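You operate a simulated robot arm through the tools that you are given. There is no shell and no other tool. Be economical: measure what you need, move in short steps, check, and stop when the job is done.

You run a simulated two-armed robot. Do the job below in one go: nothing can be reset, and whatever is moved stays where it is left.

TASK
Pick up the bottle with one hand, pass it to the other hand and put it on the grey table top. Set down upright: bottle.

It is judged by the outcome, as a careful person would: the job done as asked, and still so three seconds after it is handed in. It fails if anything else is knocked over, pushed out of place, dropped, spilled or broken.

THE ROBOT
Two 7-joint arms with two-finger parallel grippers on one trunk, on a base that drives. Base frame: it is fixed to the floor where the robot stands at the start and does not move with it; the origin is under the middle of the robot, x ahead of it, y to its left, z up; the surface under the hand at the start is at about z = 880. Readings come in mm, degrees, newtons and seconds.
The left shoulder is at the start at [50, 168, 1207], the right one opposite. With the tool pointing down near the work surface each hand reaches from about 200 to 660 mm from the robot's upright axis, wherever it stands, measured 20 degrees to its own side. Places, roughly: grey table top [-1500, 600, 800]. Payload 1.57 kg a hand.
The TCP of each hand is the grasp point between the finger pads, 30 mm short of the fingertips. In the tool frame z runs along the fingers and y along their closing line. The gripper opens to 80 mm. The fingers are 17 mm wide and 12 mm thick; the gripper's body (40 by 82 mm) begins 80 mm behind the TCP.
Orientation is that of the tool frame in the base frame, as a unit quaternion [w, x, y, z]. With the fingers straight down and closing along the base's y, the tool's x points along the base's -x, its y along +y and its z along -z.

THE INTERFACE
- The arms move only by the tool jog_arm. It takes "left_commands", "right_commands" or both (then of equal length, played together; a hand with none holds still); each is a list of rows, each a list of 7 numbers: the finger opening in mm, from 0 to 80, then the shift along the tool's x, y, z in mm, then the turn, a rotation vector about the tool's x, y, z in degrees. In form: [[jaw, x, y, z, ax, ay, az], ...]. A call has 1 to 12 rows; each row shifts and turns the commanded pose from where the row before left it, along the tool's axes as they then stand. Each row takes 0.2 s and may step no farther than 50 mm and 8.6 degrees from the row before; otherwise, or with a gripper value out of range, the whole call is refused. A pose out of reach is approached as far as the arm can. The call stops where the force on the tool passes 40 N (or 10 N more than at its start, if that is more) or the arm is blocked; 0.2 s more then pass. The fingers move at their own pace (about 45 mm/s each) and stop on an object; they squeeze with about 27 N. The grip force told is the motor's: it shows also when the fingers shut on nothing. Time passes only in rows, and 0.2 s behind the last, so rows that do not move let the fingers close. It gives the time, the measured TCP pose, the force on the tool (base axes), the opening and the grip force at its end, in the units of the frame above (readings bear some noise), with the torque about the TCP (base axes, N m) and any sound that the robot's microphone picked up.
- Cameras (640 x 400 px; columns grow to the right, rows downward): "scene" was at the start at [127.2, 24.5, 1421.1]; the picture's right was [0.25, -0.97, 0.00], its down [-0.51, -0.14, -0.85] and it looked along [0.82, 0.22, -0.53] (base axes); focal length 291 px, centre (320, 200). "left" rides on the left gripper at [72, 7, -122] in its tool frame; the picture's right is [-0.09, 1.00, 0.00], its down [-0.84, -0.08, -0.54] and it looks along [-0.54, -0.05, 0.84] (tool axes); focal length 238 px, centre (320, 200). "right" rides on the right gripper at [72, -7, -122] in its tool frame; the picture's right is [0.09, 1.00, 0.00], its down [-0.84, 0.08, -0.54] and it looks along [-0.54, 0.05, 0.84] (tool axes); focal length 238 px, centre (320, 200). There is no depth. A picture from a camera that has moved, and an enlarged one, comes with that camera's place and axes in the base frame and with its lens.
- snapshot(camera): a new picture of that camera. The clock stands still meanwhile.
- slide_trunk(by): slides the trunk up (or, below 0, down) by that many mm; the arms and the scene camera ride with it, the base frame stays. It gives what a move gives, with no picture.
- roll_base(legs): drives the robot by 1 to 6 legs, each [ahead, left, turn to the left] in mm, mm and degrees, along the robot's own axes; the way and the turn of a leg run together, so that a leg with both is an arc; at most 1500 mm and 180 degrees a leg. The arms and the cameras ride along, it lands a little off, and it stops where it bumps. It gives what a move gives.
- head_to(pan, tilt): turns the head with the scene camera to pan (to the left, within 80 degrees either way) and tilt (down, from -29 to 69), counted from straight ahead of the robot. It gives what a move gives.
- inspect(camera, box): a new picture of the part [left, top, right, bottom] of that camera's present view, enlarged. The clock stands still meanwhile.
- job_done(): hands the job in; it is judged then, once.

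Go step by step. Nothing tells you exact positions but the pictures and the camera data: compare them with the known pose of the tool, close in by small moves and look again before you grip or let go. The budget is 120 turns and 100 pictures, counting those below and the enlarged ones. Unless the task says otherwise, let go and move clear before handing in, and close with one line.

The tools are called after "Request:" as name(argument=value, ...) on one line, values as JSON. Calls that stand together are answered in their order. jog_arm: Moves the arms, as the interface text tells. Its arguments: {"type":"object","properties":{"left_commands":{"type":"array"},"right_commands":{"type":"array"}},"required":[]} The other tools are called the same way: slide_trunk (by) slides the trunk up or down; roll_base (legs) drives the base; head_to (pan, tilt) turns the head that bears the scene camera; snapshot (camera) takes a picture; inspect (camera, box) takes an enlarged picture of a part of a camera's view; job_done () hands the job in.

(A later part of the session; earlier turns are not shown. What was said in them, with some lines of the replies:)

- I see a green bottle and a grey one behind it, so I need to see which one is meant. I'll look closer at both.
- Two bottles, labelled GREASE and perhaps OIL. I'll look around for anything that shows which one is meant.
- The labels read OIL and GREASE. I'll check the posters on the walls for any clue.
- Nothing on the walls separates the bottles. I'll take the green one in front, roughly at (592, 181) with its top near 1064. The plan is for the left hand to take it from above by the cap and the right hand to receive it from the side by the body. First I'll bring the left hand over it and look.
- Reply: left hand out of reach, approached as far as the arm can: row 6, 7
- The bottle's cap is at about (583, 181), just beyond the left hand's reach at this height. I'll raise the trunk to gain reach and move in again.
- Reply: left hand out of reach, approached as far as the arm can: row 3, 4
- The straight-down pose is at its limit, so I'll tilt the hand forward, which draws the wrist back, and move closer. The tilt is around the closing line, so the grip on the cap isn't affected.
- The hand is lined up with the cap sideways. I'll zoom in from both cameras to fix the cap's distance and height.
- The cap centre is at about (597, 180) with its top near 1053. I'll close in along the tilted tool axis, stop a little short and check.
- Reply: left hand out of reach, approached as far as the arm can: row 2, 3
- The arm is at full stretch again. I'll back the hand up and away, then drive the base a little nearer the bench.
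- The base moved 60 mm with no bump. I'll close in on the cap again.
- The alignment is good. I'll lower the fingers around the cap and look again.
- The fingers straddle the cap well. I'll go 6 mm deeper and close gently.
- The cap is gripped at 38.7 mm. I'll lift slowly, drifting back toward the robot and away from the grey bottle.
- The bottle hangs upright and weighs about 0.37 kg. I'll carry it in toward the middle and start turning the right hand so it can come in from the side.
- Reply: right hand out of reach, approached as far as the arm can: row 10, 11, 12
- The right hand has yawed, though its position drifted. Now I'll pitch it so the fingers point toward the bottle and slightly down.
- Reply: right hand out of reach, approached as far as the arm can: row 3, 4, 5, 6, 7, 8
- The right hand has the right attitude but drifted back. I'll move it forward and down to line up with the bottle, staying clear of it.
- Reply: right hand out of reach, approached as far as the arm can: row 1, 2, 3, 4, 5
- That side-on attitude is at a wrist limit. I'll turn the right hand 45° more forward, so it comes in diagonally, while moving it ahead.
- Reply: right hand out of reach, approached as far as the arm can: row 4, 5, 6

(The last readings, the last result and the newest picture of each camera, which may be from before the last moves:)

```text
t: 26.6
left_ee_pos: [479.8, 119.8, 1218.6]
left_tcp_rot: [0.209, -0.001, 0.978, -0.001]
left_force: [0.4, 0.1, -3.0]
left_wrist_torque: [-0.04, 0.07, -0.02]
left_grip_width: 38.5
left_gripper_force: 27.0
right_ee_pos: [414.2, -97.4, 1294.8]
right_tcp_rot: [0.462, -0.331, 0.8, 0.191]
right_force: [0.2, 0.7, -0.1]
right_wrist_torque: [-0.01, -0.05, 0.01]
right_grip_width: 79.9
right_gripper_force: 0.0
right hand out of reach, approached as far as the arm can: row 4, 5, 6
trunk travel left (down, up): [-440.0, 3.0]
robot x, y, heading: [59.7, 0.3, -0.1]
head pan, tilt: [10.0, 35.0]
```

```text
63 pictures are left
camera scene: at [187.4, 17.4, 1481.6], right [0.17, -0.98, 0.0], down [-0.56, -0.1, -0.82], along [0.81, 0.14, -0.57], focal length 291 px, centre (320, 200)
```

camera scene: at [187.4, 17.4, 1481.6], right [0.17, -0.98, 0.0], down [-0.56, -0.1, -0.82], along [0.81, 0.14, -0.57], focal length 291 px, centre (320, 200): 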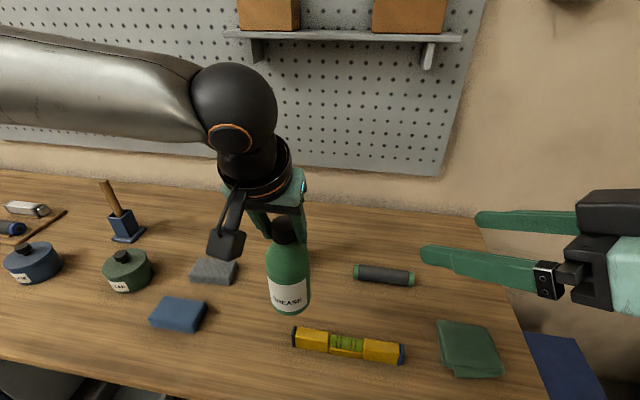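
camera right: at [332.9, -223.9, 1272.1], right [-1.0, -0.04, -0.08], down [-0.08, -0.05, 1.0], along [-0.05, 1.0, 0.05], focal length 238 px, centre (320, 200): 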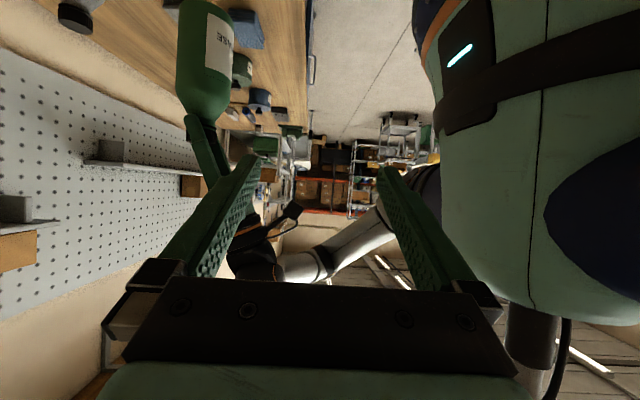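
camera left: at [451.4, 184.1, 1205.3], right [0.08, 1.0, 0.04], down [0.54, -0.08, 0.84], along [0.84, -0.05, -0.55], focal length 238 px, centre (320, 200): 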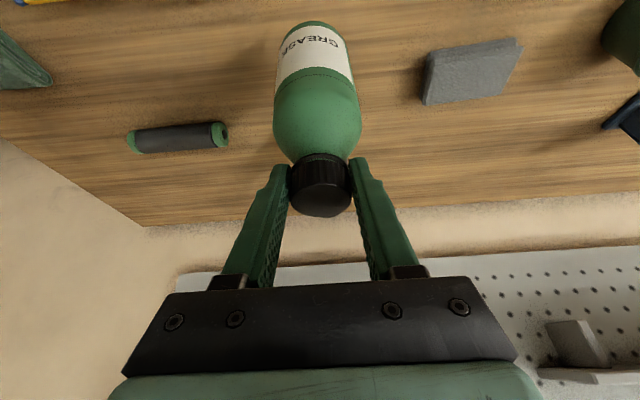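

Now I'll bring the right hand down to the bottle's mid height, still well to its right.

Request:
jog_arm(right_commands=[[80, 29, 0, 17, 0, 0, 0], [80, 29, 0, 17, 0, 0, 0], [80, 29, 0, 17, 0, 0, 0]])

Request:
jog_arm(right_commands=[[80, 0, 20, 15, 0, 0, 0], [80, 0, 20, 15, 0, 0, 0]])

Request:
snapshot(camera="scene")

Request:
snapshot(camera="right")

```text
t: 27.4
left_ee_pos: [480.3, 121.3, 1219.3]
left_tcp_rot: [0.209, -0.001, 0.978, 0.0]
left_force: [0.0, 0.2, -3.3]
left_wrist_torque: [-0.02, 0.03, -0.04]
left_grip_width: 38.5
left_gripper_force: 27.2
right_ee_pos: [452.6, -94.6, 1209.4]
right_tcp_rot: [0.463, -0.332, 0.799, 0.191]
right_force: [0.1, 0.3, -0.5]
right_wrist_torque: [0.0, 0.01, -0.03]
right_grip_width: 79.9
right_gripper_force: 0.1
right hand out of reach, approached as far as the arm can: row 1, 2, 3
trunk travel left (down, up): [-440.0, 3.0]
robot x, y, heading: [60.2, -1.5, 0.1]
head pan, tilt: [10.0, 35.0]
```

```text
t: 27.9
left_ee_pos: [480.7, 119.3, 1219.1]
left_tcp_rot: [0.208, -0.001, 0.978, -0.001]
left_force: [-0.3, 0.1, -4.0]
left_wrist_torque: [-0.02, -0.02, 0.01]
left_grip_width: 38.3
left_gripper_force: 27.1
right_ee_pos: [448.4, -48.2, 1193.6]
right_tcp_rot: [0.463, -0.331, 0.8, 0.192]
right_force: [-0.2, 0.5, 0.1]
right_wrist_torque: [-0.01, -0.04, -0.06]
right_grip_width: 80.0
right_gripper_force: 0.0
right hand out of reach, approached as far as the arm can: row 1
trunk travel left (down, up): [-440.0, 3.0]
robot x, y, heading: [60.3, -2.8, 0.1]
head pan, tilt: [10.0, 35.0]
```

```text
62 pictures are left
camera scene: at [187.3, 17.0, 1481.6], right [0.17, -0.98, 0.0], down [-0.56, -0.1, -0.82], along [0.81, 0.14, -0.57], focal length 291 px, centre (320, 200)
```

scene: 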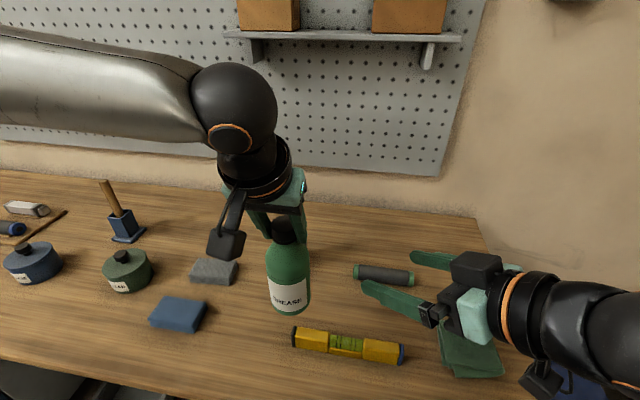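

```text
61 pictures are left
camera right: at [353.1, -153.1, 1193.4], right [-0.74, 0.67, -0.08], down [-0.09, 0.02, 1.0], along [0.67, 0.74, 0.05], focal length 238 px, centre (320, 200)
```

right: 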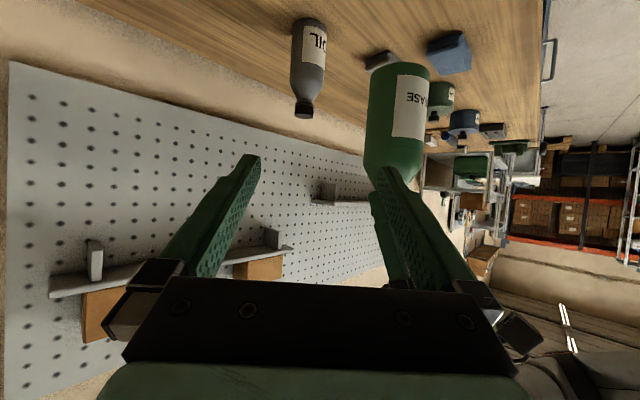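

The right hand is now well placed. I'll slide it sideways to face the bottle at a safe standoff.

Request:
jog_arm(right_commands=[[80, -1.2, 22.8, 8, 0, 0, 0], [80, -1.2, 22.8, 10, 0, 0, 0], [80, -1.2, 22.8, 15, 0, 0, 0], [80, -1.2, 22.8, 15, 0, 0, 0]])

Request:
snapshot(camera="scene")

Request:
snapshot(camera="right")

```text
t: 28.9
left_ee_pos: [481.0, 120.3, 1218.0]
left_tcp_rot: [0.208, -0.001, 0.978, 0.0]
left_force: [-0.4, -0.9, -3.4]
left_wrist_torque: [0.0, 0.02, 0.01]
left_grip_width: 38.8
left_gripper_force: 26.4
right_ee_pos: [419.2, 50.5, 1174.2]
right_tcp_rot: [0.463, -0.33, 0.8, 0.191]
right_force: [-0.1, 0.0, -0.1]
right_wrist_torque: [0.01, -0.03, 0.0]
right_grip_width: 80.0
right_gripper_force: 0.2
right hand out of reach, approached as far as the arm can: row 1
trunk travel left (down, up): [-440.0, 3.0]
robot x, y, heading: [59.5, 2.4, -0.0]
head pan, tilt: [10.0, 35.0]
```

```text
60 pictures are left
camera scene: at [187.4, 18.0, 1481.6], right [0.17, -0.98, 0.0], down [-0.56, -0.1, -0.82], along [0.81, 0.14, -0.57], focal length 291 px, centre (320, 200)
```

scene: 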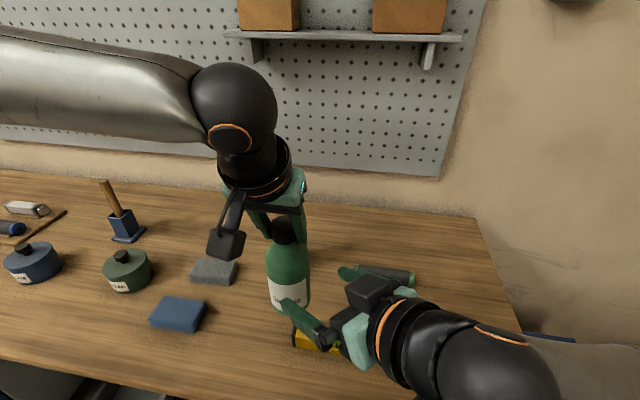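

```text
59 pictures are left
camera right: at [323.3, -54.3, 1173.3], right [-0.74, 0.67, -0.08], down [-0.09, 0.02, 1.0], along [0.67, 0.74, 0.05], focal length 238 px, centre (320, 200)
```

right: 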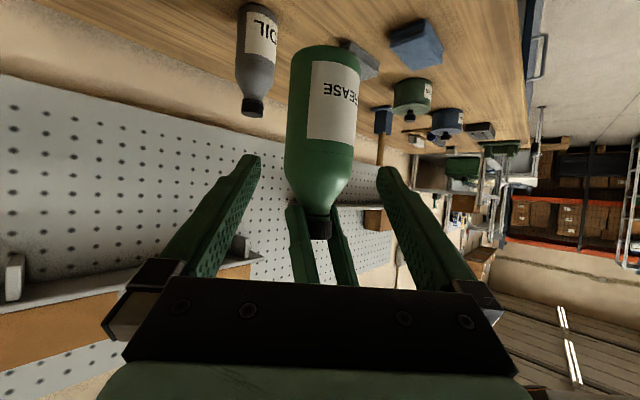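

The bottle is centred between the right fingers. I'll advance most of the way and check.

Request:
jog_arm(right_commands=[[80, 0, 0, 25, 0, 0, 0], [80, 0, 0, 25, 0, 0, 0], [80, 0, 0, 20, 0, 0, 0]])

Request:
snapshot(camera="scene")

Request:
snapshot(camera="right")

Request:
snapshot(camera="left")

```text
t: 29.8
left_ee_pos: [480.4, 121.0, 1219.0]
left_tcp_rot: [0.209, -0.002, 0.978, -0.001]
left_force: [-0.6, -0.4, -3.5]
left_wrist_torque: [0.01, 0.05, -0.01]
left_grip_width: 38.3
left_gripper_force: 27.2
right_ee_pos: [460.9, 91.0, 1139.9]
right_tcp_rot: [0.463, -0.331, 0.8, 0.191]
right_force: [0.4, 0.7, 0.9]
right_wrist_torque: [-0.02, 0.01, 0.01]
right_grip_width: 79.8
right_gripper_force: 0.0
trunk travel left (down, up): [-440.0, 3.0]
robot x, y, heading: [61.4, -2.0, -0.0]
head pan, tilt: [10.0, 35.0]
```

```text
58 pictures are left
camera scene: at [187.6, 17.6, 1481.6], right [0.17, -0.98, 0.0], down [-0.57, -0.1, -0.82], along [0.81, 0.14, -0.57], focal length 291 px, centre (320, 200)
```

scene: 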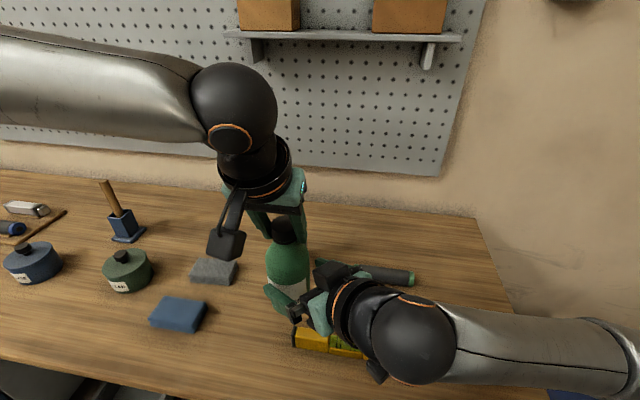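

```text
57 pictures are left
camera right: at [366.7, -13.1, 1139.4], right [-0.74, 0.67, -0.08], down [-0.09, 0.02, 1.0], along [0.67, 0.74, 0.05], focal length 238 px, centre (320, 200)
```

right: 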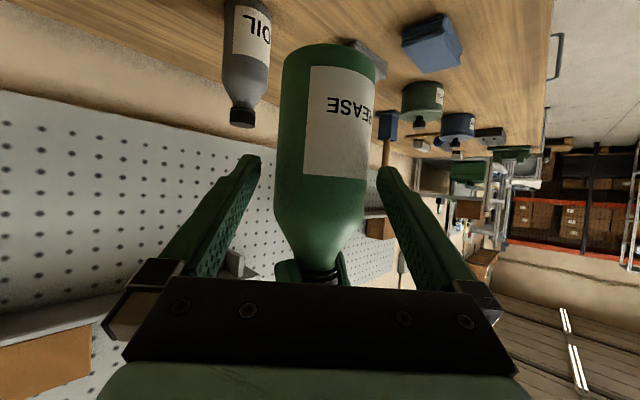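

```text
56 pictures are left
camera left: at [365.1, 126.0, 1299.9], right [0.08, 1.0, 0.04], down [0.54, -0.07, 0.84], along [0.84, -0.05, -0.55], focal length 238 px, centre (320, 200)
```

left: 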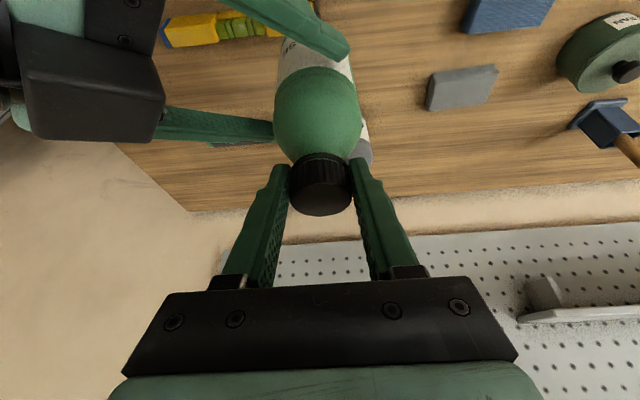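

Still centred with clearance both sides. I'll advance the last 42 mm and then look before closing.

Request:
jog_arm(right_commands=[[80, 0, 0.5, 15, 0, 0, 0], [80, 0, 0.5, 15, 0, 0, 0], [80, 0, 0, 12, 0, 0, 0]])

Request:
snapshot(camera="right")

Request:
snapshot(camera="left")

```text
t: 30.6
left_ee_pos: [481.3, 120.3, 1218.2]
left_tcp_rot: [0.209, -0.002, 0.978, 0.0]
left_force: [0.2, -0.2, -3.6]
left_wrist_torque: [0.01, 0.03, -0.04]
left_grip_width: 38.4
left_gripper_force: 26.8
right_ee_pos: [486.9, 118.0, 1119.8]
right_tcp_rot: [0.464, -0.33, 0.8, 0.191]
right_force: [0.7, -0.5, 0.4]
right_wrist_torque: [-0.03, 0.01, 0.02]
right_grip_width: 80.2
right_gripper_force: 0.0
trunk travel left (down, up): [-440.0, 3.0]
robot x, y, heading: [60.9, -2.5, 0.1]
head pan, tilt: [10.0, 35.0]
```

```text
55 pictures are left
camera right: at [391.5, 13.1, 1118.9], right [-0.74, 0.67, -0.08], down [-0.09, 0.02, 1.0], along [0.67, 0.74, 0.05], focal length 238 px, centre (320, 200)
```

right: 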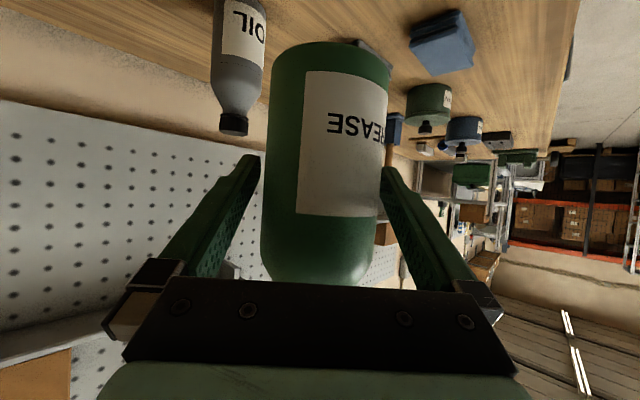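

```text
54 pictures are left
camera left: at [365.1, 125.9, 1300.0], right [0.08, 1.0, 0.04], down [0.54, -0.07, 0.84], along [0.84, -0.05, -0.55], focal length 238 px, centre (320, 200)
```

left: 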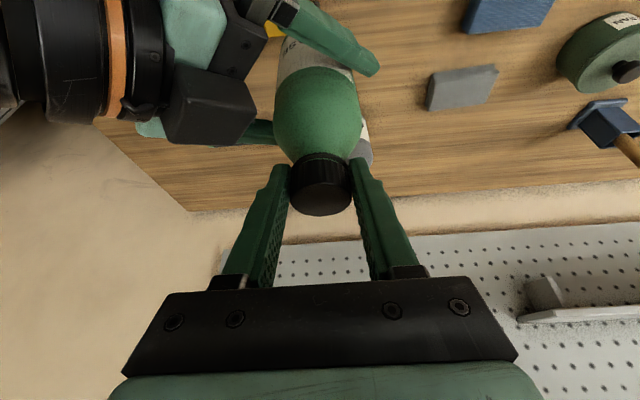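

The fingers straddle the body. I'll close the right hand on it.

Request:
jog_arm(right_commands=[[80, 0, 1.5, 0, 0, 0, 0], [66, 0, 0, 0, 0, 0, 0], [50, 0, 0, 0, 0, 0, 0], [50, 0, 0, 0, 0, 0, 0], [50, 0, 0, 0, 0, 0, 0]])

Request:
snapshot(camera="right")

```text
t: 31.8
left_ee_pos: [479.7, 121.0, 1219.9]
left_tcp_rot: [0.209, -0.001, 0.978, 0.0]
left_force: [-3.1, 4.2, -1.6]
left_wrist_torque: [0.16, 0.12, 0.06]
left_grip_width: 38.0
left_gripper_force: 27.4
right_ee_pos: [485.4, 117.8, 1120.4]
right_tcp_rot: [0.462, -0.331, 0.801, 0.191]
right_force: [2.5, -4.1, -0.9]
right_wrist_torque: [0.28, 0.16, -0.02]
right_grip_width: 66.7
right_gripper_force: 26.4
trunk travel left (down, up): [-440.0, 3.0]
robot x, y, heading: [58.6, 2.5, 0.1]
head pan, tilt: [10.0, 35.0]
```

```text
53 pictures are left
camera right: at [390.3, 13.8, 1119.3], right [-0.74, 0.67, -0.08], down [-0.09, 0.02, 1.0], along [0.67, 0.74, 0.05], focal length 238 px, centre (320, 200)
```

right: 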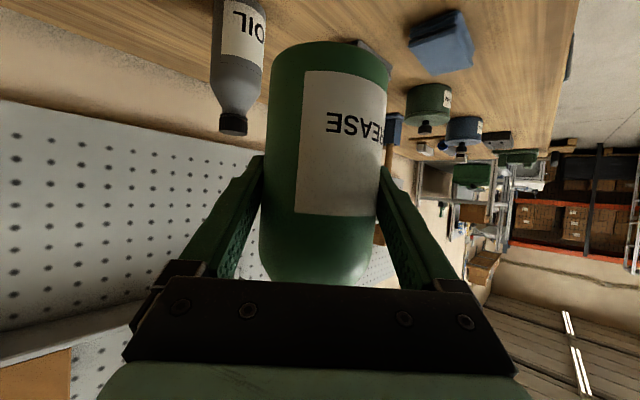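

Both hands hold it, 66.7 mm across the body. I'll relax the slight side load, then open the left hand.

Request:
jog_arm(left_commands=[[20, 0, 0, 0, 0, 0, 0], [45, 0, 0, 0, 0, 0, 0], [60, 0, 0, 0, 0, 0, 0], [80, 0, 0, 0, 0, 0, 0], [80, 0, 0, 0, 0, 0, 0]], right_commands=[[50, 0, -1.5, 0, 0, 0, 0], [50, 0, 0, 0, 0, 0, 0], [50, 0, 0, 0, 0, 0, 0], [50, 0, 0, 0, 0, 0, 0], [50, 0, 0, 0, 0, 0, 0]])

Request:
snapshot(camera="left")

Request:
snapshot(camera="right")

```text
t: 33.0
left_ee_pos: [479.8, 120.7, 1218.9]
left_tcp_rot: [0.209, -0.001, 0.978, 0.0]
left_force: [0.3, -0.6, -0.9]
left_wrist_torque: [0.01, 0.02, -0.05]
left_grip_width: 80.0
left_gripper_force: 0.1
right_ee_pos: [485.2, 116.0, 1120.6]
right_tcp_rot: [0.462, -0.332, 0.8, 0.192]
right_force: [-0.8, -0.2, 0.0]
right_wrist_torque: [-0.02, 0.02, 0.01]
right_grip_width: 66.6
right_gripper_force: 27.0
trunk travel left (down, up): [-440.0, 3.0]
robot x, y, heading: [58.2, 3.7, -0.1]
head pan, tilt: [10.0, 35.0]
```

```text
52 pictures are left
camera left: at [364.9, 125.7, 1300.1], right [0.08, 1.0, 0.04], down [0.54, -0.08, 0.84], along [0.84, -0.05, -0.55], focal length 238 px, centre (320, 200)
```

left: 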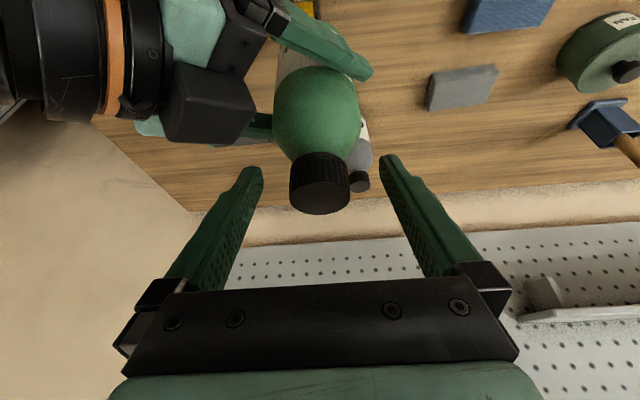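

```text
51 pictures are left
camera right: at [390.6, 12.8, 1118.8], right [-0.74, 0.67, -0.08], down [-0.09, 0.02, 1.0], along [0.67, 0.74, 0.05], focal length 238 px, centre (320, 200)
```

right: 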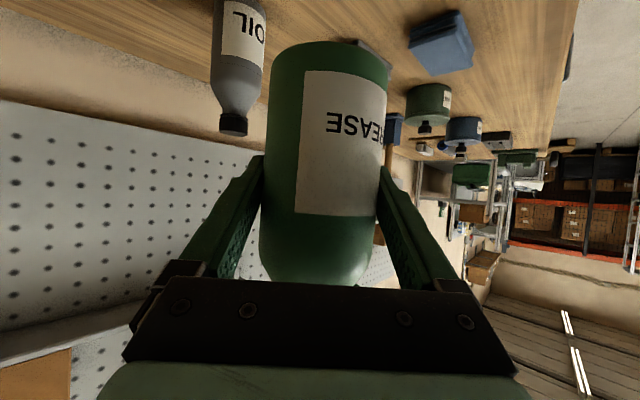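

The left hand is open and the bottle stays in the right hand. I'll withdraw the left hand upward and aside.

Request:
jog_arm(left_commands=[[80, 0, 0, -20, 0, 0, 0], [80, 0, 0, -25, 0, 0, 0], [80, 0, 0, -25, 0, 0, 0], [80, 0, 20, -15, 0, 0, 0], [80, 0, 40, 0, 0, 0, 0], [80, 0, 40, 0, 0, 0, 0], [80, 0, 40, 0, 0, 0, 0], [80, 20, 30, 0, 0, 0, 0]])

Request:
snapshot(camera="scene")

Request:
snapshot(camera="right")

```text
t: 34.8
left_ee_pos: [427.8, 292.8, 1289.9]
left_tcp_rot: [0.208, -0.001, 0.978, -0.001]
left_force: [0.3, 1.2, 0.5]
left_wrist_torque: [0.01, -0.01, -0.01]
left_grip_width: 79.9
left_gripper_force: 0.1
right_ee_pos: [484.2, 117.9, 1120.3]
right_tcp_rot: [0.462, -0.331, 0.8, 0.191]
right_force: [0.0, 0.3, 0.1]
right_wrist_torque: [0.0, -0.01, -0.05]
right_grip_width: 66.7
right_gripper_force: 27.4
trunk travel left (down, up): [-440.0, 3.0]
robot x, y, heading: [56.6, 2.7, 0.3]
head pan, tilt: [10.0, 35.0]
```

```text
50 pictures are left
camera scene: at [186.7, 18.3, 1481.7], right [0.17, -0.98, 0.0], down [-0.56, -0.1, -0.82], along [0.81, 0.14, -0.57], focal length 291 px, centre (320, 200)
```

scene: 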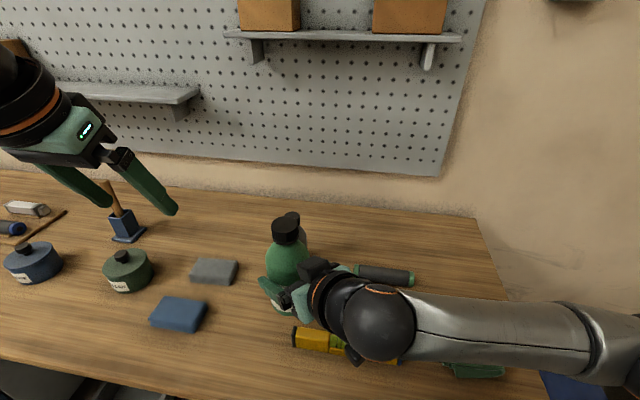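

```text
49 pictures are left
camera right: at [390.1, 13.5, 1119.0], right [-0.74, 0.67, -0.08], down [-0.09, 0.02, 1.0], along [0.67, 0.74, 0.05], focal length 238 px, centre (320, 200)
```

right: 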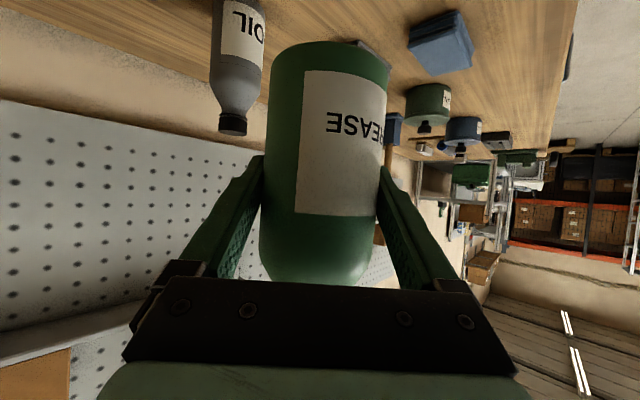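

The bottle is firmly in the right hand. I'll draw it in closer, then back away from the bench and turn in stages toward the grey table.

Request:
jog_arm(left_commands=[[80, 20, 0, 0, 0, 0, 0], [80, 20, 0, 0, 0, 0, 0], [80, 20, 0, 0, 0, 0, 0]], right_commands=[[50, 0, 0, -15, 0, 0, 0], [50, 0, 0, -20, 0, 0, 0], [50, 0, 0, -15, 0, 0, 0]])

Request:
roll_base(legs=[[-300, 0, 0]])

Request:
roll_base(legs=[[0, 0, 60]])

Request:
head_to(pan=70, tilt=25)

Request:
snapshot(camera="scene")

Request:
snapshot(camera="right")

```text
t: 35.5
left_ee_pos: [370.8, 290.7, 1265.3]
left_tcp_rot: [0.209, -0.002, 0.978, 0.0]
left_force: [-0.5, -0.3, -0.2]
left_wrist_torque: [0.03, -0.01, 0.0]
left_grip_width: 80.0
left_gripper_force: 0.1
right_ee_pos: [455.1, 87.2, 1145.9]
right_tcp_rot: [0.462, -0.331, 0.8, 0.191]
right_force: [0.7, -0.2, -2.6]
right_wrist_torque: [-0.01, 0.02, 0.01]
right_grip_width: 66.7
right_gripper_force: 27.3
trunk travel left (down, up): [-440.0, 3.0]
robot x, y, heading: [61.6, 0.8, 0.0]
head pan, tilt: [10.0, 35.0]
```

```text
t: 37.6
left_ee_pos: [71.3, 289.1, 1264.9]
left_tcp_rot: [0.209, -0.002, 0.978, -0.001]
left_force: [0.2, 0.1, -0.3]
left_wrist_torque: [-0.02, 0.01, -0.02]
left_grip_width: 80.2
left_gripper_force: 0.0
right_ee_pos: [155.1, 88.3, 1147.0]
right_tcp_rot: [0.463, -0.331, 0.8, 0.192]
right_force: [-0.8, 0.5, -3.4]
right_wrist_torque: [0.02, 0.04, -0.04]
right_grip_width: 66.8
right_gripper_force: 26.7
trunk travel left (down, up): [-440.0, 3.0]
robot x, y, heading: [-240.7, 1.8, 0.1]
head pan, tilt: [10.0, 35.0]
```

```text
t: 40.7
left_ee_pos: [-344.4, 414.5, 1265.4]
left_tcp_rot: [0.18, -0.498, 0.841, 0.105]
left_force: [0.2, 0.3, 0.5]
left_wrist_torque: [0.02, -0.02, -0.02]
left_grip_width: 80.2
left_gripper_force: 0.0
right_ee_pos: [-126.9, 388.5, 1146.4]
right_tcp_rot: [-0.301, 0.692, -0.521, -0.4]
right_force: [0.5, 0.9, -3.8]
right_wrist_torque: [-0.04, 0.04, -0.01]
right_grip_width: 66.7
right_gripper_force: 26.8
trunk travel left (down, up): [-440.0, 3.0]
robot x, y, heading: [-239.8, -2.1, 61.4]
head pan, tilt: [10.0, 35.0]
```

```text
t: 42.0
left_ee_pos: [-343.0, 413.5, 1265.4]
left_tcp_rot: [0.179, -0.499, 0.841, 0.106]
left_force: [0.0, -0.1, -0.2]
left_wrist_torque: [0.01, -0.01, 0.02]
left_grip_width: 79.9
left_gripper_force: 0.2
right_ee_pos: [-127.4, 389.8, 1145.8]
right_tcp_rot: [-0.3, 0.692, -0.521, -0.399]
right_force: [0.4, -0.1, -2.5]
right_wrist_torque: [0.02, 0.02, -0.01]
right_grip_width: 66.8
right_gripper_force: 26.8
trunk travel left (down, up): [-440.0, 3.0]
robot x, y, heading: [-241.1, 0.3, 61.3]
head pan, tilt: [70.0, 25.0]
```

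```text
48 pictures are left
camera scene: at [-282.0, 106.1, 1497.4], right [0.75, 0.66, 0.0], down [0.28, -0.32, -0.91], along [-0.6, 0.68, -0.42], focal length 291 px, centre (320, 200)
```

scene: 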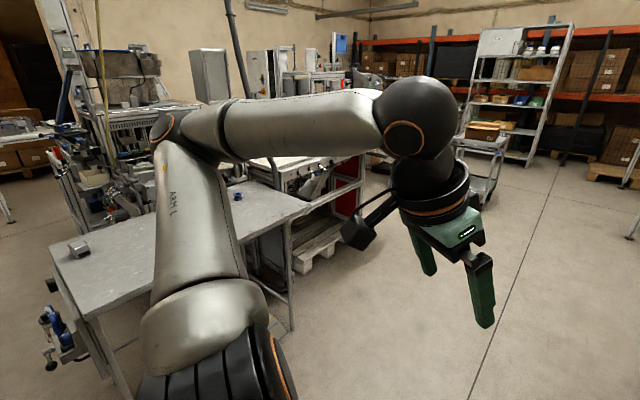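

```text
47 pictures are left
camera right: at [-80.5, 254.9, 1145.3], right [-0.94, -0.32, -0.08], down [-0.06, -0.07, 1.0], along [-0.33, 0.94, 0.05], focal length 238 px, centre (320, 200)
```

right: 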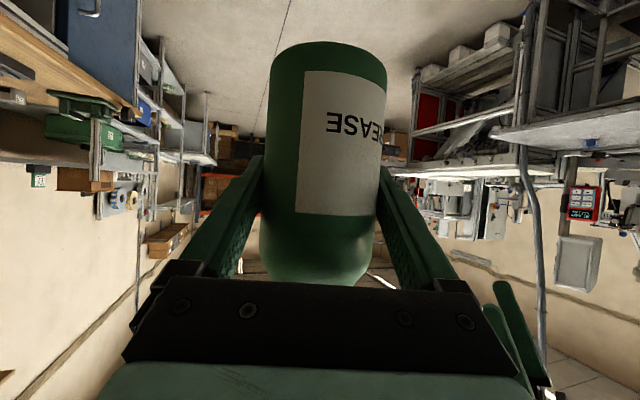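

The grey table is at the left, its near edge at about x = -1250. I'll turn to face it and look.

Request:
roll_base(legs=[[0, 0, 90]])

Request:
head_to(pan=0, tilt=25)

Request:
snapshot(camera="scene")

```text
t: 46.2
left_ee_pos: [-656.7, -97.6, 1263.3]
left_tcp_rot: [-0.054, 0.946, -0.249, -0.202]
left_force: [0.1, -0.3, 0.1]
left_wrist_torque: [0.02, -0.01, 0.01]
left_grip_width: 79.9
left_gripper_force: 0.1
right_ee_pos: [-629.7, 119.0, 1146.7]
right_tcp_rot: [0.067, 0.858, 0.116, -0.496]
right_force: [0.0, 0.1, -3.3]
right_wrist_torque: [-0.03, 0.01, 0.01]
right_grip_width: 66.5
right_gripper_force: 26.8
trunk travel left (down, up): [-440.0, 3.0]
robot x, y, heading: [-239.4, -2.4, 150.4]
head pan, tilt: [70.0, 25.0]
```

```text
t: 47.6
left_ee_pos: [-657.6, -98.2, 1265.2]
left_tcp_rot: [-0.055, 0.946, -0.249, -0.202]
left_force: [0.4, 0.4, 0.0]
left_wrist_torque: [0.01, 0.0, -0.01]
left_grip_width: 80.0
left_gripper_force: 0.0
right_ee_pos: [-629.2, 119.1, 1147.4]
right_tcp_rot: [0.067, 0.858, 0.116, -0.496]
right_force: [-0.1, 0.0, -2.9]
right_wrist_torque: [-0.01, -0.03, -0.01]
right_grip_width: 66.7
right_gripper_force: 26.7
trunk travel left (down, up): [-440.0, 3.0]
robot x, y, heading: [-240.4, 3.6, 150.3]
head pan, tilt: [0.0, 25.0]
```

```text
46 pictures are left
camera scene: at [-356.0, 66.6, 1497.4], right [0.49, 0.87, 0.0], down [0.37, -0.21, -0.91], along [-0.79, 0.45, -0.42], focal length 291 px, centre (320, 200)
```

scene: 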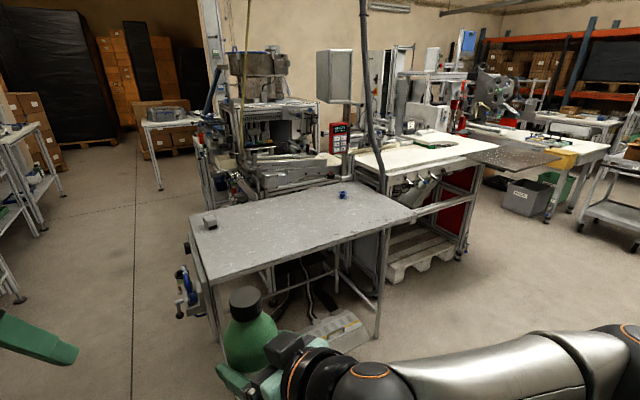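

The grey top spans about x -1855 to -1255 and y 125 to 1150, with only two small items near its far side. I'll turn square to it, drive up in front of the clear near part, and look.

Request:
roll_base(legs=[[0, 0, 29.7], [400, -592, 0]])

Request:
head_to(pan=0, tilt=40)

Request:
snapshot(camera="scene")

```text
t: 54.8
left_ee_pos: [-958.5, 306.3, 1264.6]
left_tcp_rot: [0.001, 0.978, 0.008, -0.208]
left_force: [-0.3, 0.4, 0.3]
left_wrist_torque: [0.02, 0.01, -0.02]
left_grip_width: 80.1
left_gripper_force: 0.1
right_ee_pos: [-1044.2, 507.7, 1146.8]
right_tcp_rot: [0.194, 0.798, 0.336, -0.461]
right_force: [0.6, -0.9, -3.7]
right_wrist_torque: [0.01, 0.01, -0.03]
right_grip_width: 66.5
right_gripper_force: 26.9
trunk travel left (down, up): [-440.0, 3.0]
robot x, y, heading: [-649.3, 598.6, -179.2]
head pan, tilt: [0.0, 25.0]
```

```text
t: 55.6
left_ee_pos: [-959.7, 307.2, 1265.2]
left_tcp_rot: [0.001, 0.978, 0.008, -0.209]
left_force: [0.7, -0.1, -0.1]
left_wrist_torque: [0.02, -0.04, -0.01]
left_grip_width: 80.0
left_gripper_force: 0.0
right_ee_pos: [-1045.4, 506.5, 1146.0]
right_tcp_rot: [0.195, 0.798, 0.337, -0.461]
right_force: [-0.1, 0.5, -3.0]
right_wrist_torque: [0.01, -0.02, 0.06]
right_grip_width: 66.6
right_gripper_force: 27.2
trunk travel left (down, up): [-440.0, 3.0]
robot x, y, heading: [-648.9, 603.0, -179.2]
head pan, tilt: [0.0, 40.0]
```

```text
45 pictures are left
camera scene: at [-774.9, 600.3, 1474.1], right [-0.01, 1.0, 0.0], down [0.64, 0.01, -0.77], along [-0.77, -0.01, -0.64], focal length 291 px, centre (320, 200)
```

scene: 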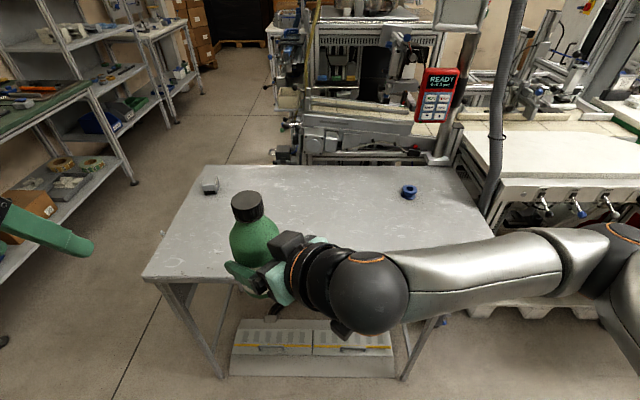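

The near part of the table is clear. I'll drive 280 mm closer and extend the bottle over the table.

Request:
roll_base(legs=[[280, 0, 0]])

Request:
jog_arm(right_commands=[[50, -6.2, -12.4, 10.7, 0, 0, 0], [50, -6.2, -12.4, 10.7, 0, 0, 0], [50, -6.2, -12.4, 10.7, 0, 0, 0], [50, -6.2, -12.4, 10.7, 0, 0, 0]])

Request:
slide_trunk(by=-180)

Request:
snapshot(camera="scene")

Request:
snapshot(camera="right")

```text
t: 57.6
left_ee_pos: [-1242.1, 302.0, 1265.3]
left_tcp_rot: [0.001, 0.978, 0.009, -0.209]
left_force: [-0.2, 0.1, -0.1]
left_wrist_torque: [0.0, -0.04, 0.02]
left_grip_width: 80.3
left_gripper_force: 0.1
right_ee_pos: [-1328.3, 503.5, 1146.2]
right_tcp_rot: [0.196, 0.798, 0.337, -0.46]
right_force: [-0.5, -0.3, -4.4]
right_wrist_torque: [0.01, -0.01, 0.04]
right_grip_width: 66.6
right_gripper_force: 26.9
trunk travel left (down, up): [-440.0, 3.0]
robot x, y, heading: [-932.5, 597.0, -179.3]
head pan, tilt: [0.0, 40.0]
```

```text
t: 58.6
left_ee_pos: [-1241.9, 300.6, 1263.6]
left_tcp_rot: [0.0, 0.978, 0.008, -0.208]
left_force: [-0.1, 0.6, 0.4]
left_wrist_torque: [0.0, 0.02, 0.0]
left_grip_width: 80.1
left_gripper_force: 0.0
right_ee_pos: [-1398.4, 500.8, 1144.9]
right_tcp_rot: [0.194, 0.798, 0.337, -0.46]
right_force: [-0.2, 0.8, -3.6]
right_wrist_torque: [0.02, -0.01, -0.01]
right_grip_width: 66.7
right_gripper_force: 26.9
trunk travel left (down, up): [-440.0, 3.0]
robot x, y, heading: [-929.4, 594.1, -179.0]
head pan, tilt: [0.0, 40.0]
```

```text
t: 60.6
left_ee_pos: [-1241.5, 301.6, 1085.1]
left_tcp_rot: [0.001, 0.978, 0.009, -0.209]
left_force: [-0.1, -0.7, -0.1]
left_wrist_torque: [-0.01, 0.01, 0.0]
left_grip_width: 79.9
left_gripper_force: 0.1
right_ee_pos: [-1398.3, 503.1, 964.8]
right_tcp_rot: [0.195, 0.798, 0.337, -0.461]
right_force: [1.5, 0.5, -3.4]
right_wrist_torque: [0.01, 0.0, 0.0]
right_grip_width: 66.5
right_gripper_force: 27.0
trunk travel left (down, up): [-260.0, 183.0]
robot x, y, heading: [-935.5, 599.0, -178.9]
head pan, tilt: [0.0, 40.0]
```

```text
44 pictures are left
camera scene: at [-1057.7, 595.9, 1294.1], right [-0.02, 1.0, 0.0], down [0.64, 0.01, -0.77], along [-0.77, -0.01, -0.64], focal length 291 px, centre (320, 200)
```

scene: 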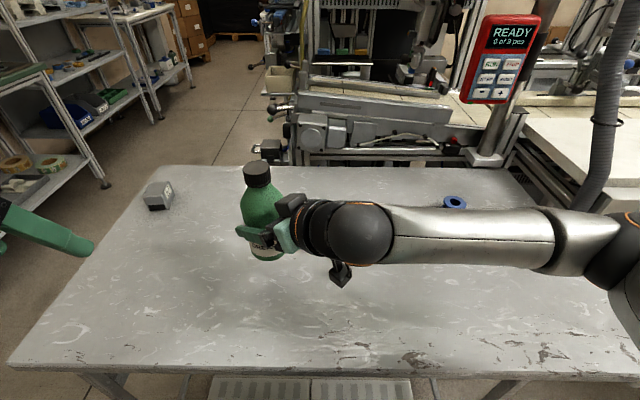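

```text
43 pictures are left
camera right: at [-1303.8, 608.5, 965.4], right [0.75, -0.66, -0.08], down [0.09, -0.02, 1.0], along [-0.66, -0.75, 0.05], focal length 238 px, centre (320, 200)
```

right: 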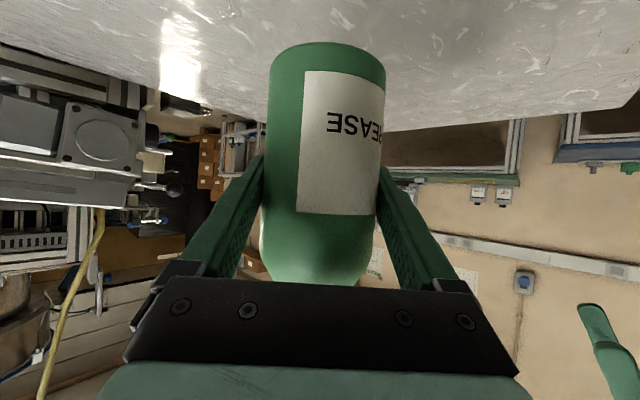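

The bottle is held upright over a clear spot at about (-1398, 503), its base near 895. I'll lower the trunk further and check the gap.

Request:
slide_trunk(by=-70)

Request:
inspect(camera="scene", box=[180, 150, 340, 310])

Request:
snapshot(camera="right")

```text
t: 61.6
left_ee_pos: [-1240.8, 302.4, 1014.8]
left_tcp_rot: [0.001, 0.978, 0.009, -0.21]
left_force: [0.3, 0.3, 0.0]
left_wrist_torque: [-0.02, -0.01, -0.02]
left_grip_width: 80.0
left_gripper_force: 0.1
right_ee_pos: [-1398.5, 501.9, 901.4]
right_tcp_rot: [0.196, 0.795, 0.337, -0.465]
right_force: [-1.6, 0.0, 13.9]
right_wrist_torque: [-0.06, -0.33, 0.05]
right_grip_width: 66.6
right_gripper_force: 27.1
trunk travel left (down, up): [-190.0, 253.0]
robot x, y, heading: [-929.3, 596.6, -178.7]
head pan, tilt: [0.0, 40.0]
```

```text
2.50 times, centred on (260, 230) of scene
camera zoom: at [-1056.8, 596.2, 1224.5], right [-0.02, 1.0, 0.0], down [0.64, 0.01, -0.77], along [-0.77, -0.01, -0.64], focal length 726 px, centre (470, 125)
```

zoom: 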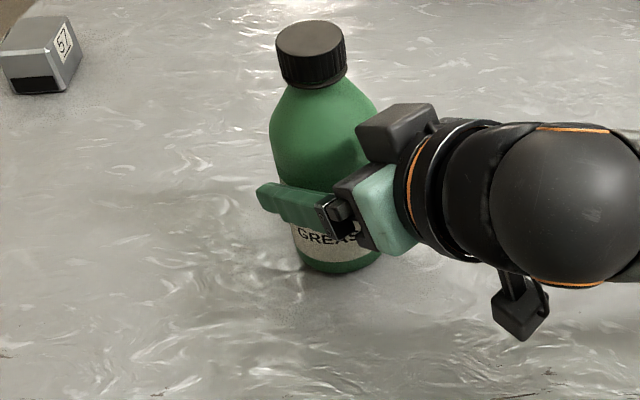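

```text
41 pictures are left
camera right: at [-1304.1, 608.2, 898.5], right [0.75, -0.66, -0.08], down [0.1, -0.01, 0.99], along [-0.66, -0.75, 0.06], focal length 238 px, centre (320, 200)
```

right: 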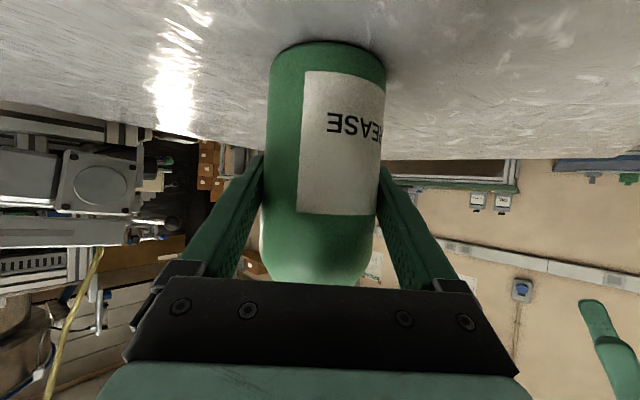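

The table top is a little higher than stated: the base already rests on it with about 14 N. I'll ease the trunk up slightly to relax the pressure.

Request:
slide_trunk(by=5.5)

Request:
inspect(camera="scene", box=[200, 140, 320, 270])

```text
t: 62.2
left_ee_pos: [-1241.7, 302.3, 1020.1]
left_tcp_rot: [0.001, 0.978, 0.009, -0.209]
left_force: [-1.0, 0.8, -0.7]
left_wrist_torque: [-0.04, -0.04, 0.0]
left_grip_width: 79.9
left_gripper_force: 0.0
right_ee_pos: [-1399.2, 502.2, 900.5]
right_tcp_rot: [0.195, 0.798, 0.338, -0.46]
right_force: [-1.1, -0.3, 3.9]
right_wrist_torque: [-0.22, 0.14, -0.03]
right_grip_width: 66.4
right_gripper_force: 27.2
trunk travel left (down, up): [-196.0, 247.0]
robot x, y, heading: [-934.8, 597.2, -179.0]
head pan, tilt: [0.0, 40.0]
```

```text
3.08 times, centred on (260, 205) of scene
camera zoom: at [-1057.4, 596.0, 1229.6], right [-0.02, 1.0, 0.0], down [0.64, 0.01, -0.77], along [-0.77, -0.01, -0.64], focal length 894 px, centre (505, 185)
```

zoom: 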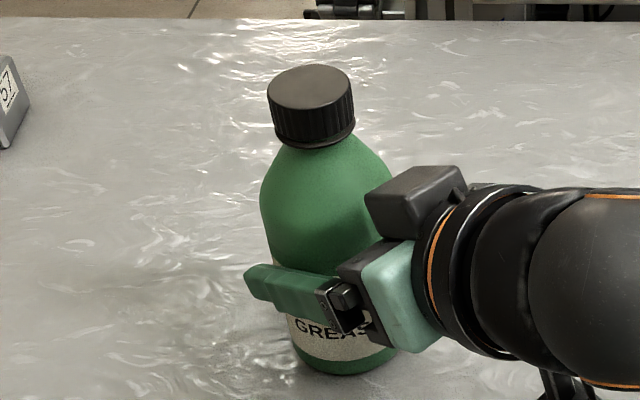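

The bottle stands on the table with a light load. I'll open the right hand slowly without moving it.

Request:
jog_arm(right_commands=[[68, 0, 0, 0, 0, 0, 0], [72, 0, 0, 0, 0, 0, 0], [80, 0, 0, 0, 0, 0, 0], [80, 0, 0, 0, 0, 0, 0]])

Request:
snapshot(camera="right")

Request:
inspect(camera="scene", box=[200, 140, 320, 270])

```text
t: 63.2
left_ee_pos: [-1242.1, 301.3, 1020.5]
left_tcp_rot: [0.0, 0.978, 0.008, -0.209]
left_force: [-0.3, -0.2, 0.3]
left_wrist_torque: [-0.06, -0.03, 0.01]
left_grip_width: 80.0
left_gripper_force: 0.1
right_ee_pos: [-1397.3, 501.0, 901.9]
right_tcp_rot: [0.195, 0.797, 0.338, -0.461]
right_force: [-0.6, 0.4, -0.3]
right_wrist_torque: [-0.01, 0.01, 0.03]
right_grip_width: 80.0
right_gripper_force: 0.0
trunk travel left (down, up): [-196.0, 247.0]
robot x, y, heading: [-933.5, 593.3, -179.1]
head pan, tilt: [0.0, 40.0]
```

```text
39 pictures are left
camera right: at [-1303.7, 608.5, 901.0], right [0.75, -0.66, -0.08], down [0.09, -0.02, 1.0], along [-0.66, -0.75, 0.05], focal length 238 px, centre (320, 200)
```

right: 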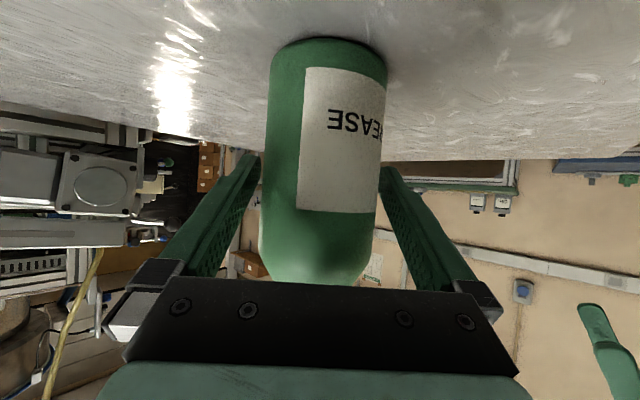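

```text
3.08 times, centred on (260, 205) of scene
camera zoom: at [-1057.6, 595.9, 1229.6], right [-0.02, 1.0, 0.0], down [0.64, 0.01, -0.77], along [-0.77, -0.01, -0.64], focal length 894 px, centre (505, 185)
```

zoom: 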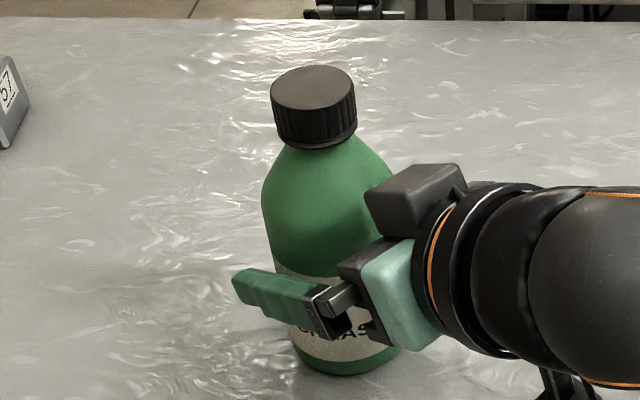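

Both fingers are clear of the bottle and it stands upright. I'll withdraw straight back along the fingers.

Request:
jog_arm(right_commands=[[80, 0, 0, -12, 0, 0, 0], [80, 0, 0, -18, 0, 0, 0], [80, 0, 0, -25, 0, 0, 0], [80, 0, 0, -30, 0, 0, 0], [80, 0, 0, -30, 0, 0, 0], [80, 0, 0, -30, 0, 0, 0]])

Request:
snapshot(camera="scene")

Request:
snapshot(camera="right")

```text
t: 64.6
left_ee_pos: [-1241.0, 301.1, 1020.6]
left_tcp_rot: [0.001, 0.978, 0.008, -0.208]
left_force: [0.2, 0.2, 0.5]
left_wrist_torque: [-0.05, -0.03, -0.01]
left_grip_width: 80.1
left_gripper_force: 0.1
right_ee_pos: [-1310.9, 592.2, 974.4]
right_tcp_rot: [0.196, 0.797, 0.338, -0.46]
right_force: [0.3, 0.0, 0.6]
right_wrist_torque: [0.0, -0.03, 0.01]
right_grip_width: 80.0
right_gripper_force: 0.1
trunk travel left (down, up): [-196.0, 247.0]
robot x, y, heading: [-930.1, 597.4, -179.1]
head pan, tilt: [0.0, 40.0]
```

```text
37 pictures are left
camera scene: at [-1057.5, 596.0, 1229.6], right [-0.02, 1.0, 0.0], down [0.64, 0.01, -0.77], along [-0.77, -0.01, -0.64], focal length 291 px, centre (320, 200)
```

scene: 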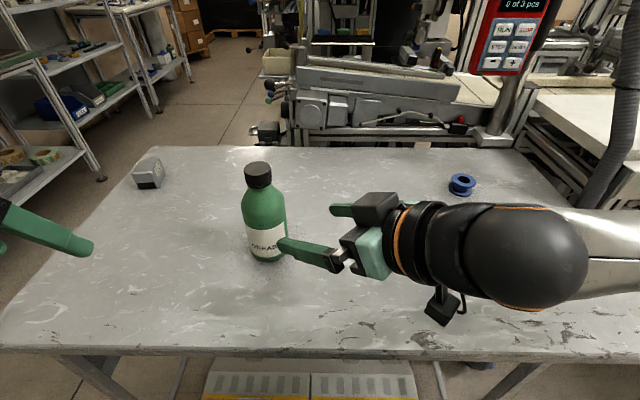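

```text
36 pictures are left
camera right: at [-1216.3, 699.3, 973.6], right [0.75, -0.66, -0.08], down [0.09, -0.02, 1.0], along [-0.66, -0.75, 0.05], focal length 238 px, centre (320, 200)
```

right: 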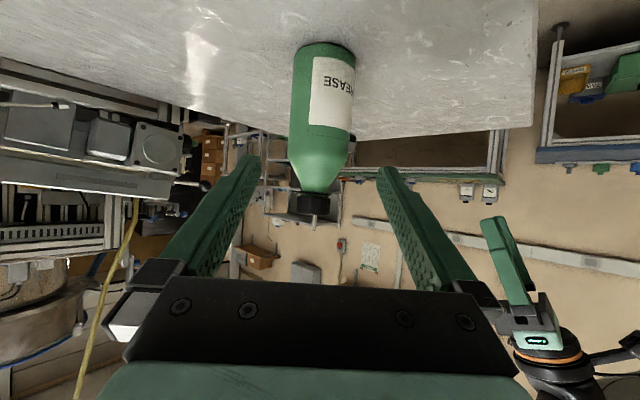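

The bottle stands upright on the grey table and both hands are clear of it, so I'm handing the job in.

Request:
job_done()

```text
The job is handed in.
```

I picked up the bottle with the left hand, passed it to the right, and set it upright on the grey table top; both hands are clear. There were two bottles on the bench and the task didn't say which, so I took the green GREASE one in front and left the grey OIL one where it was.
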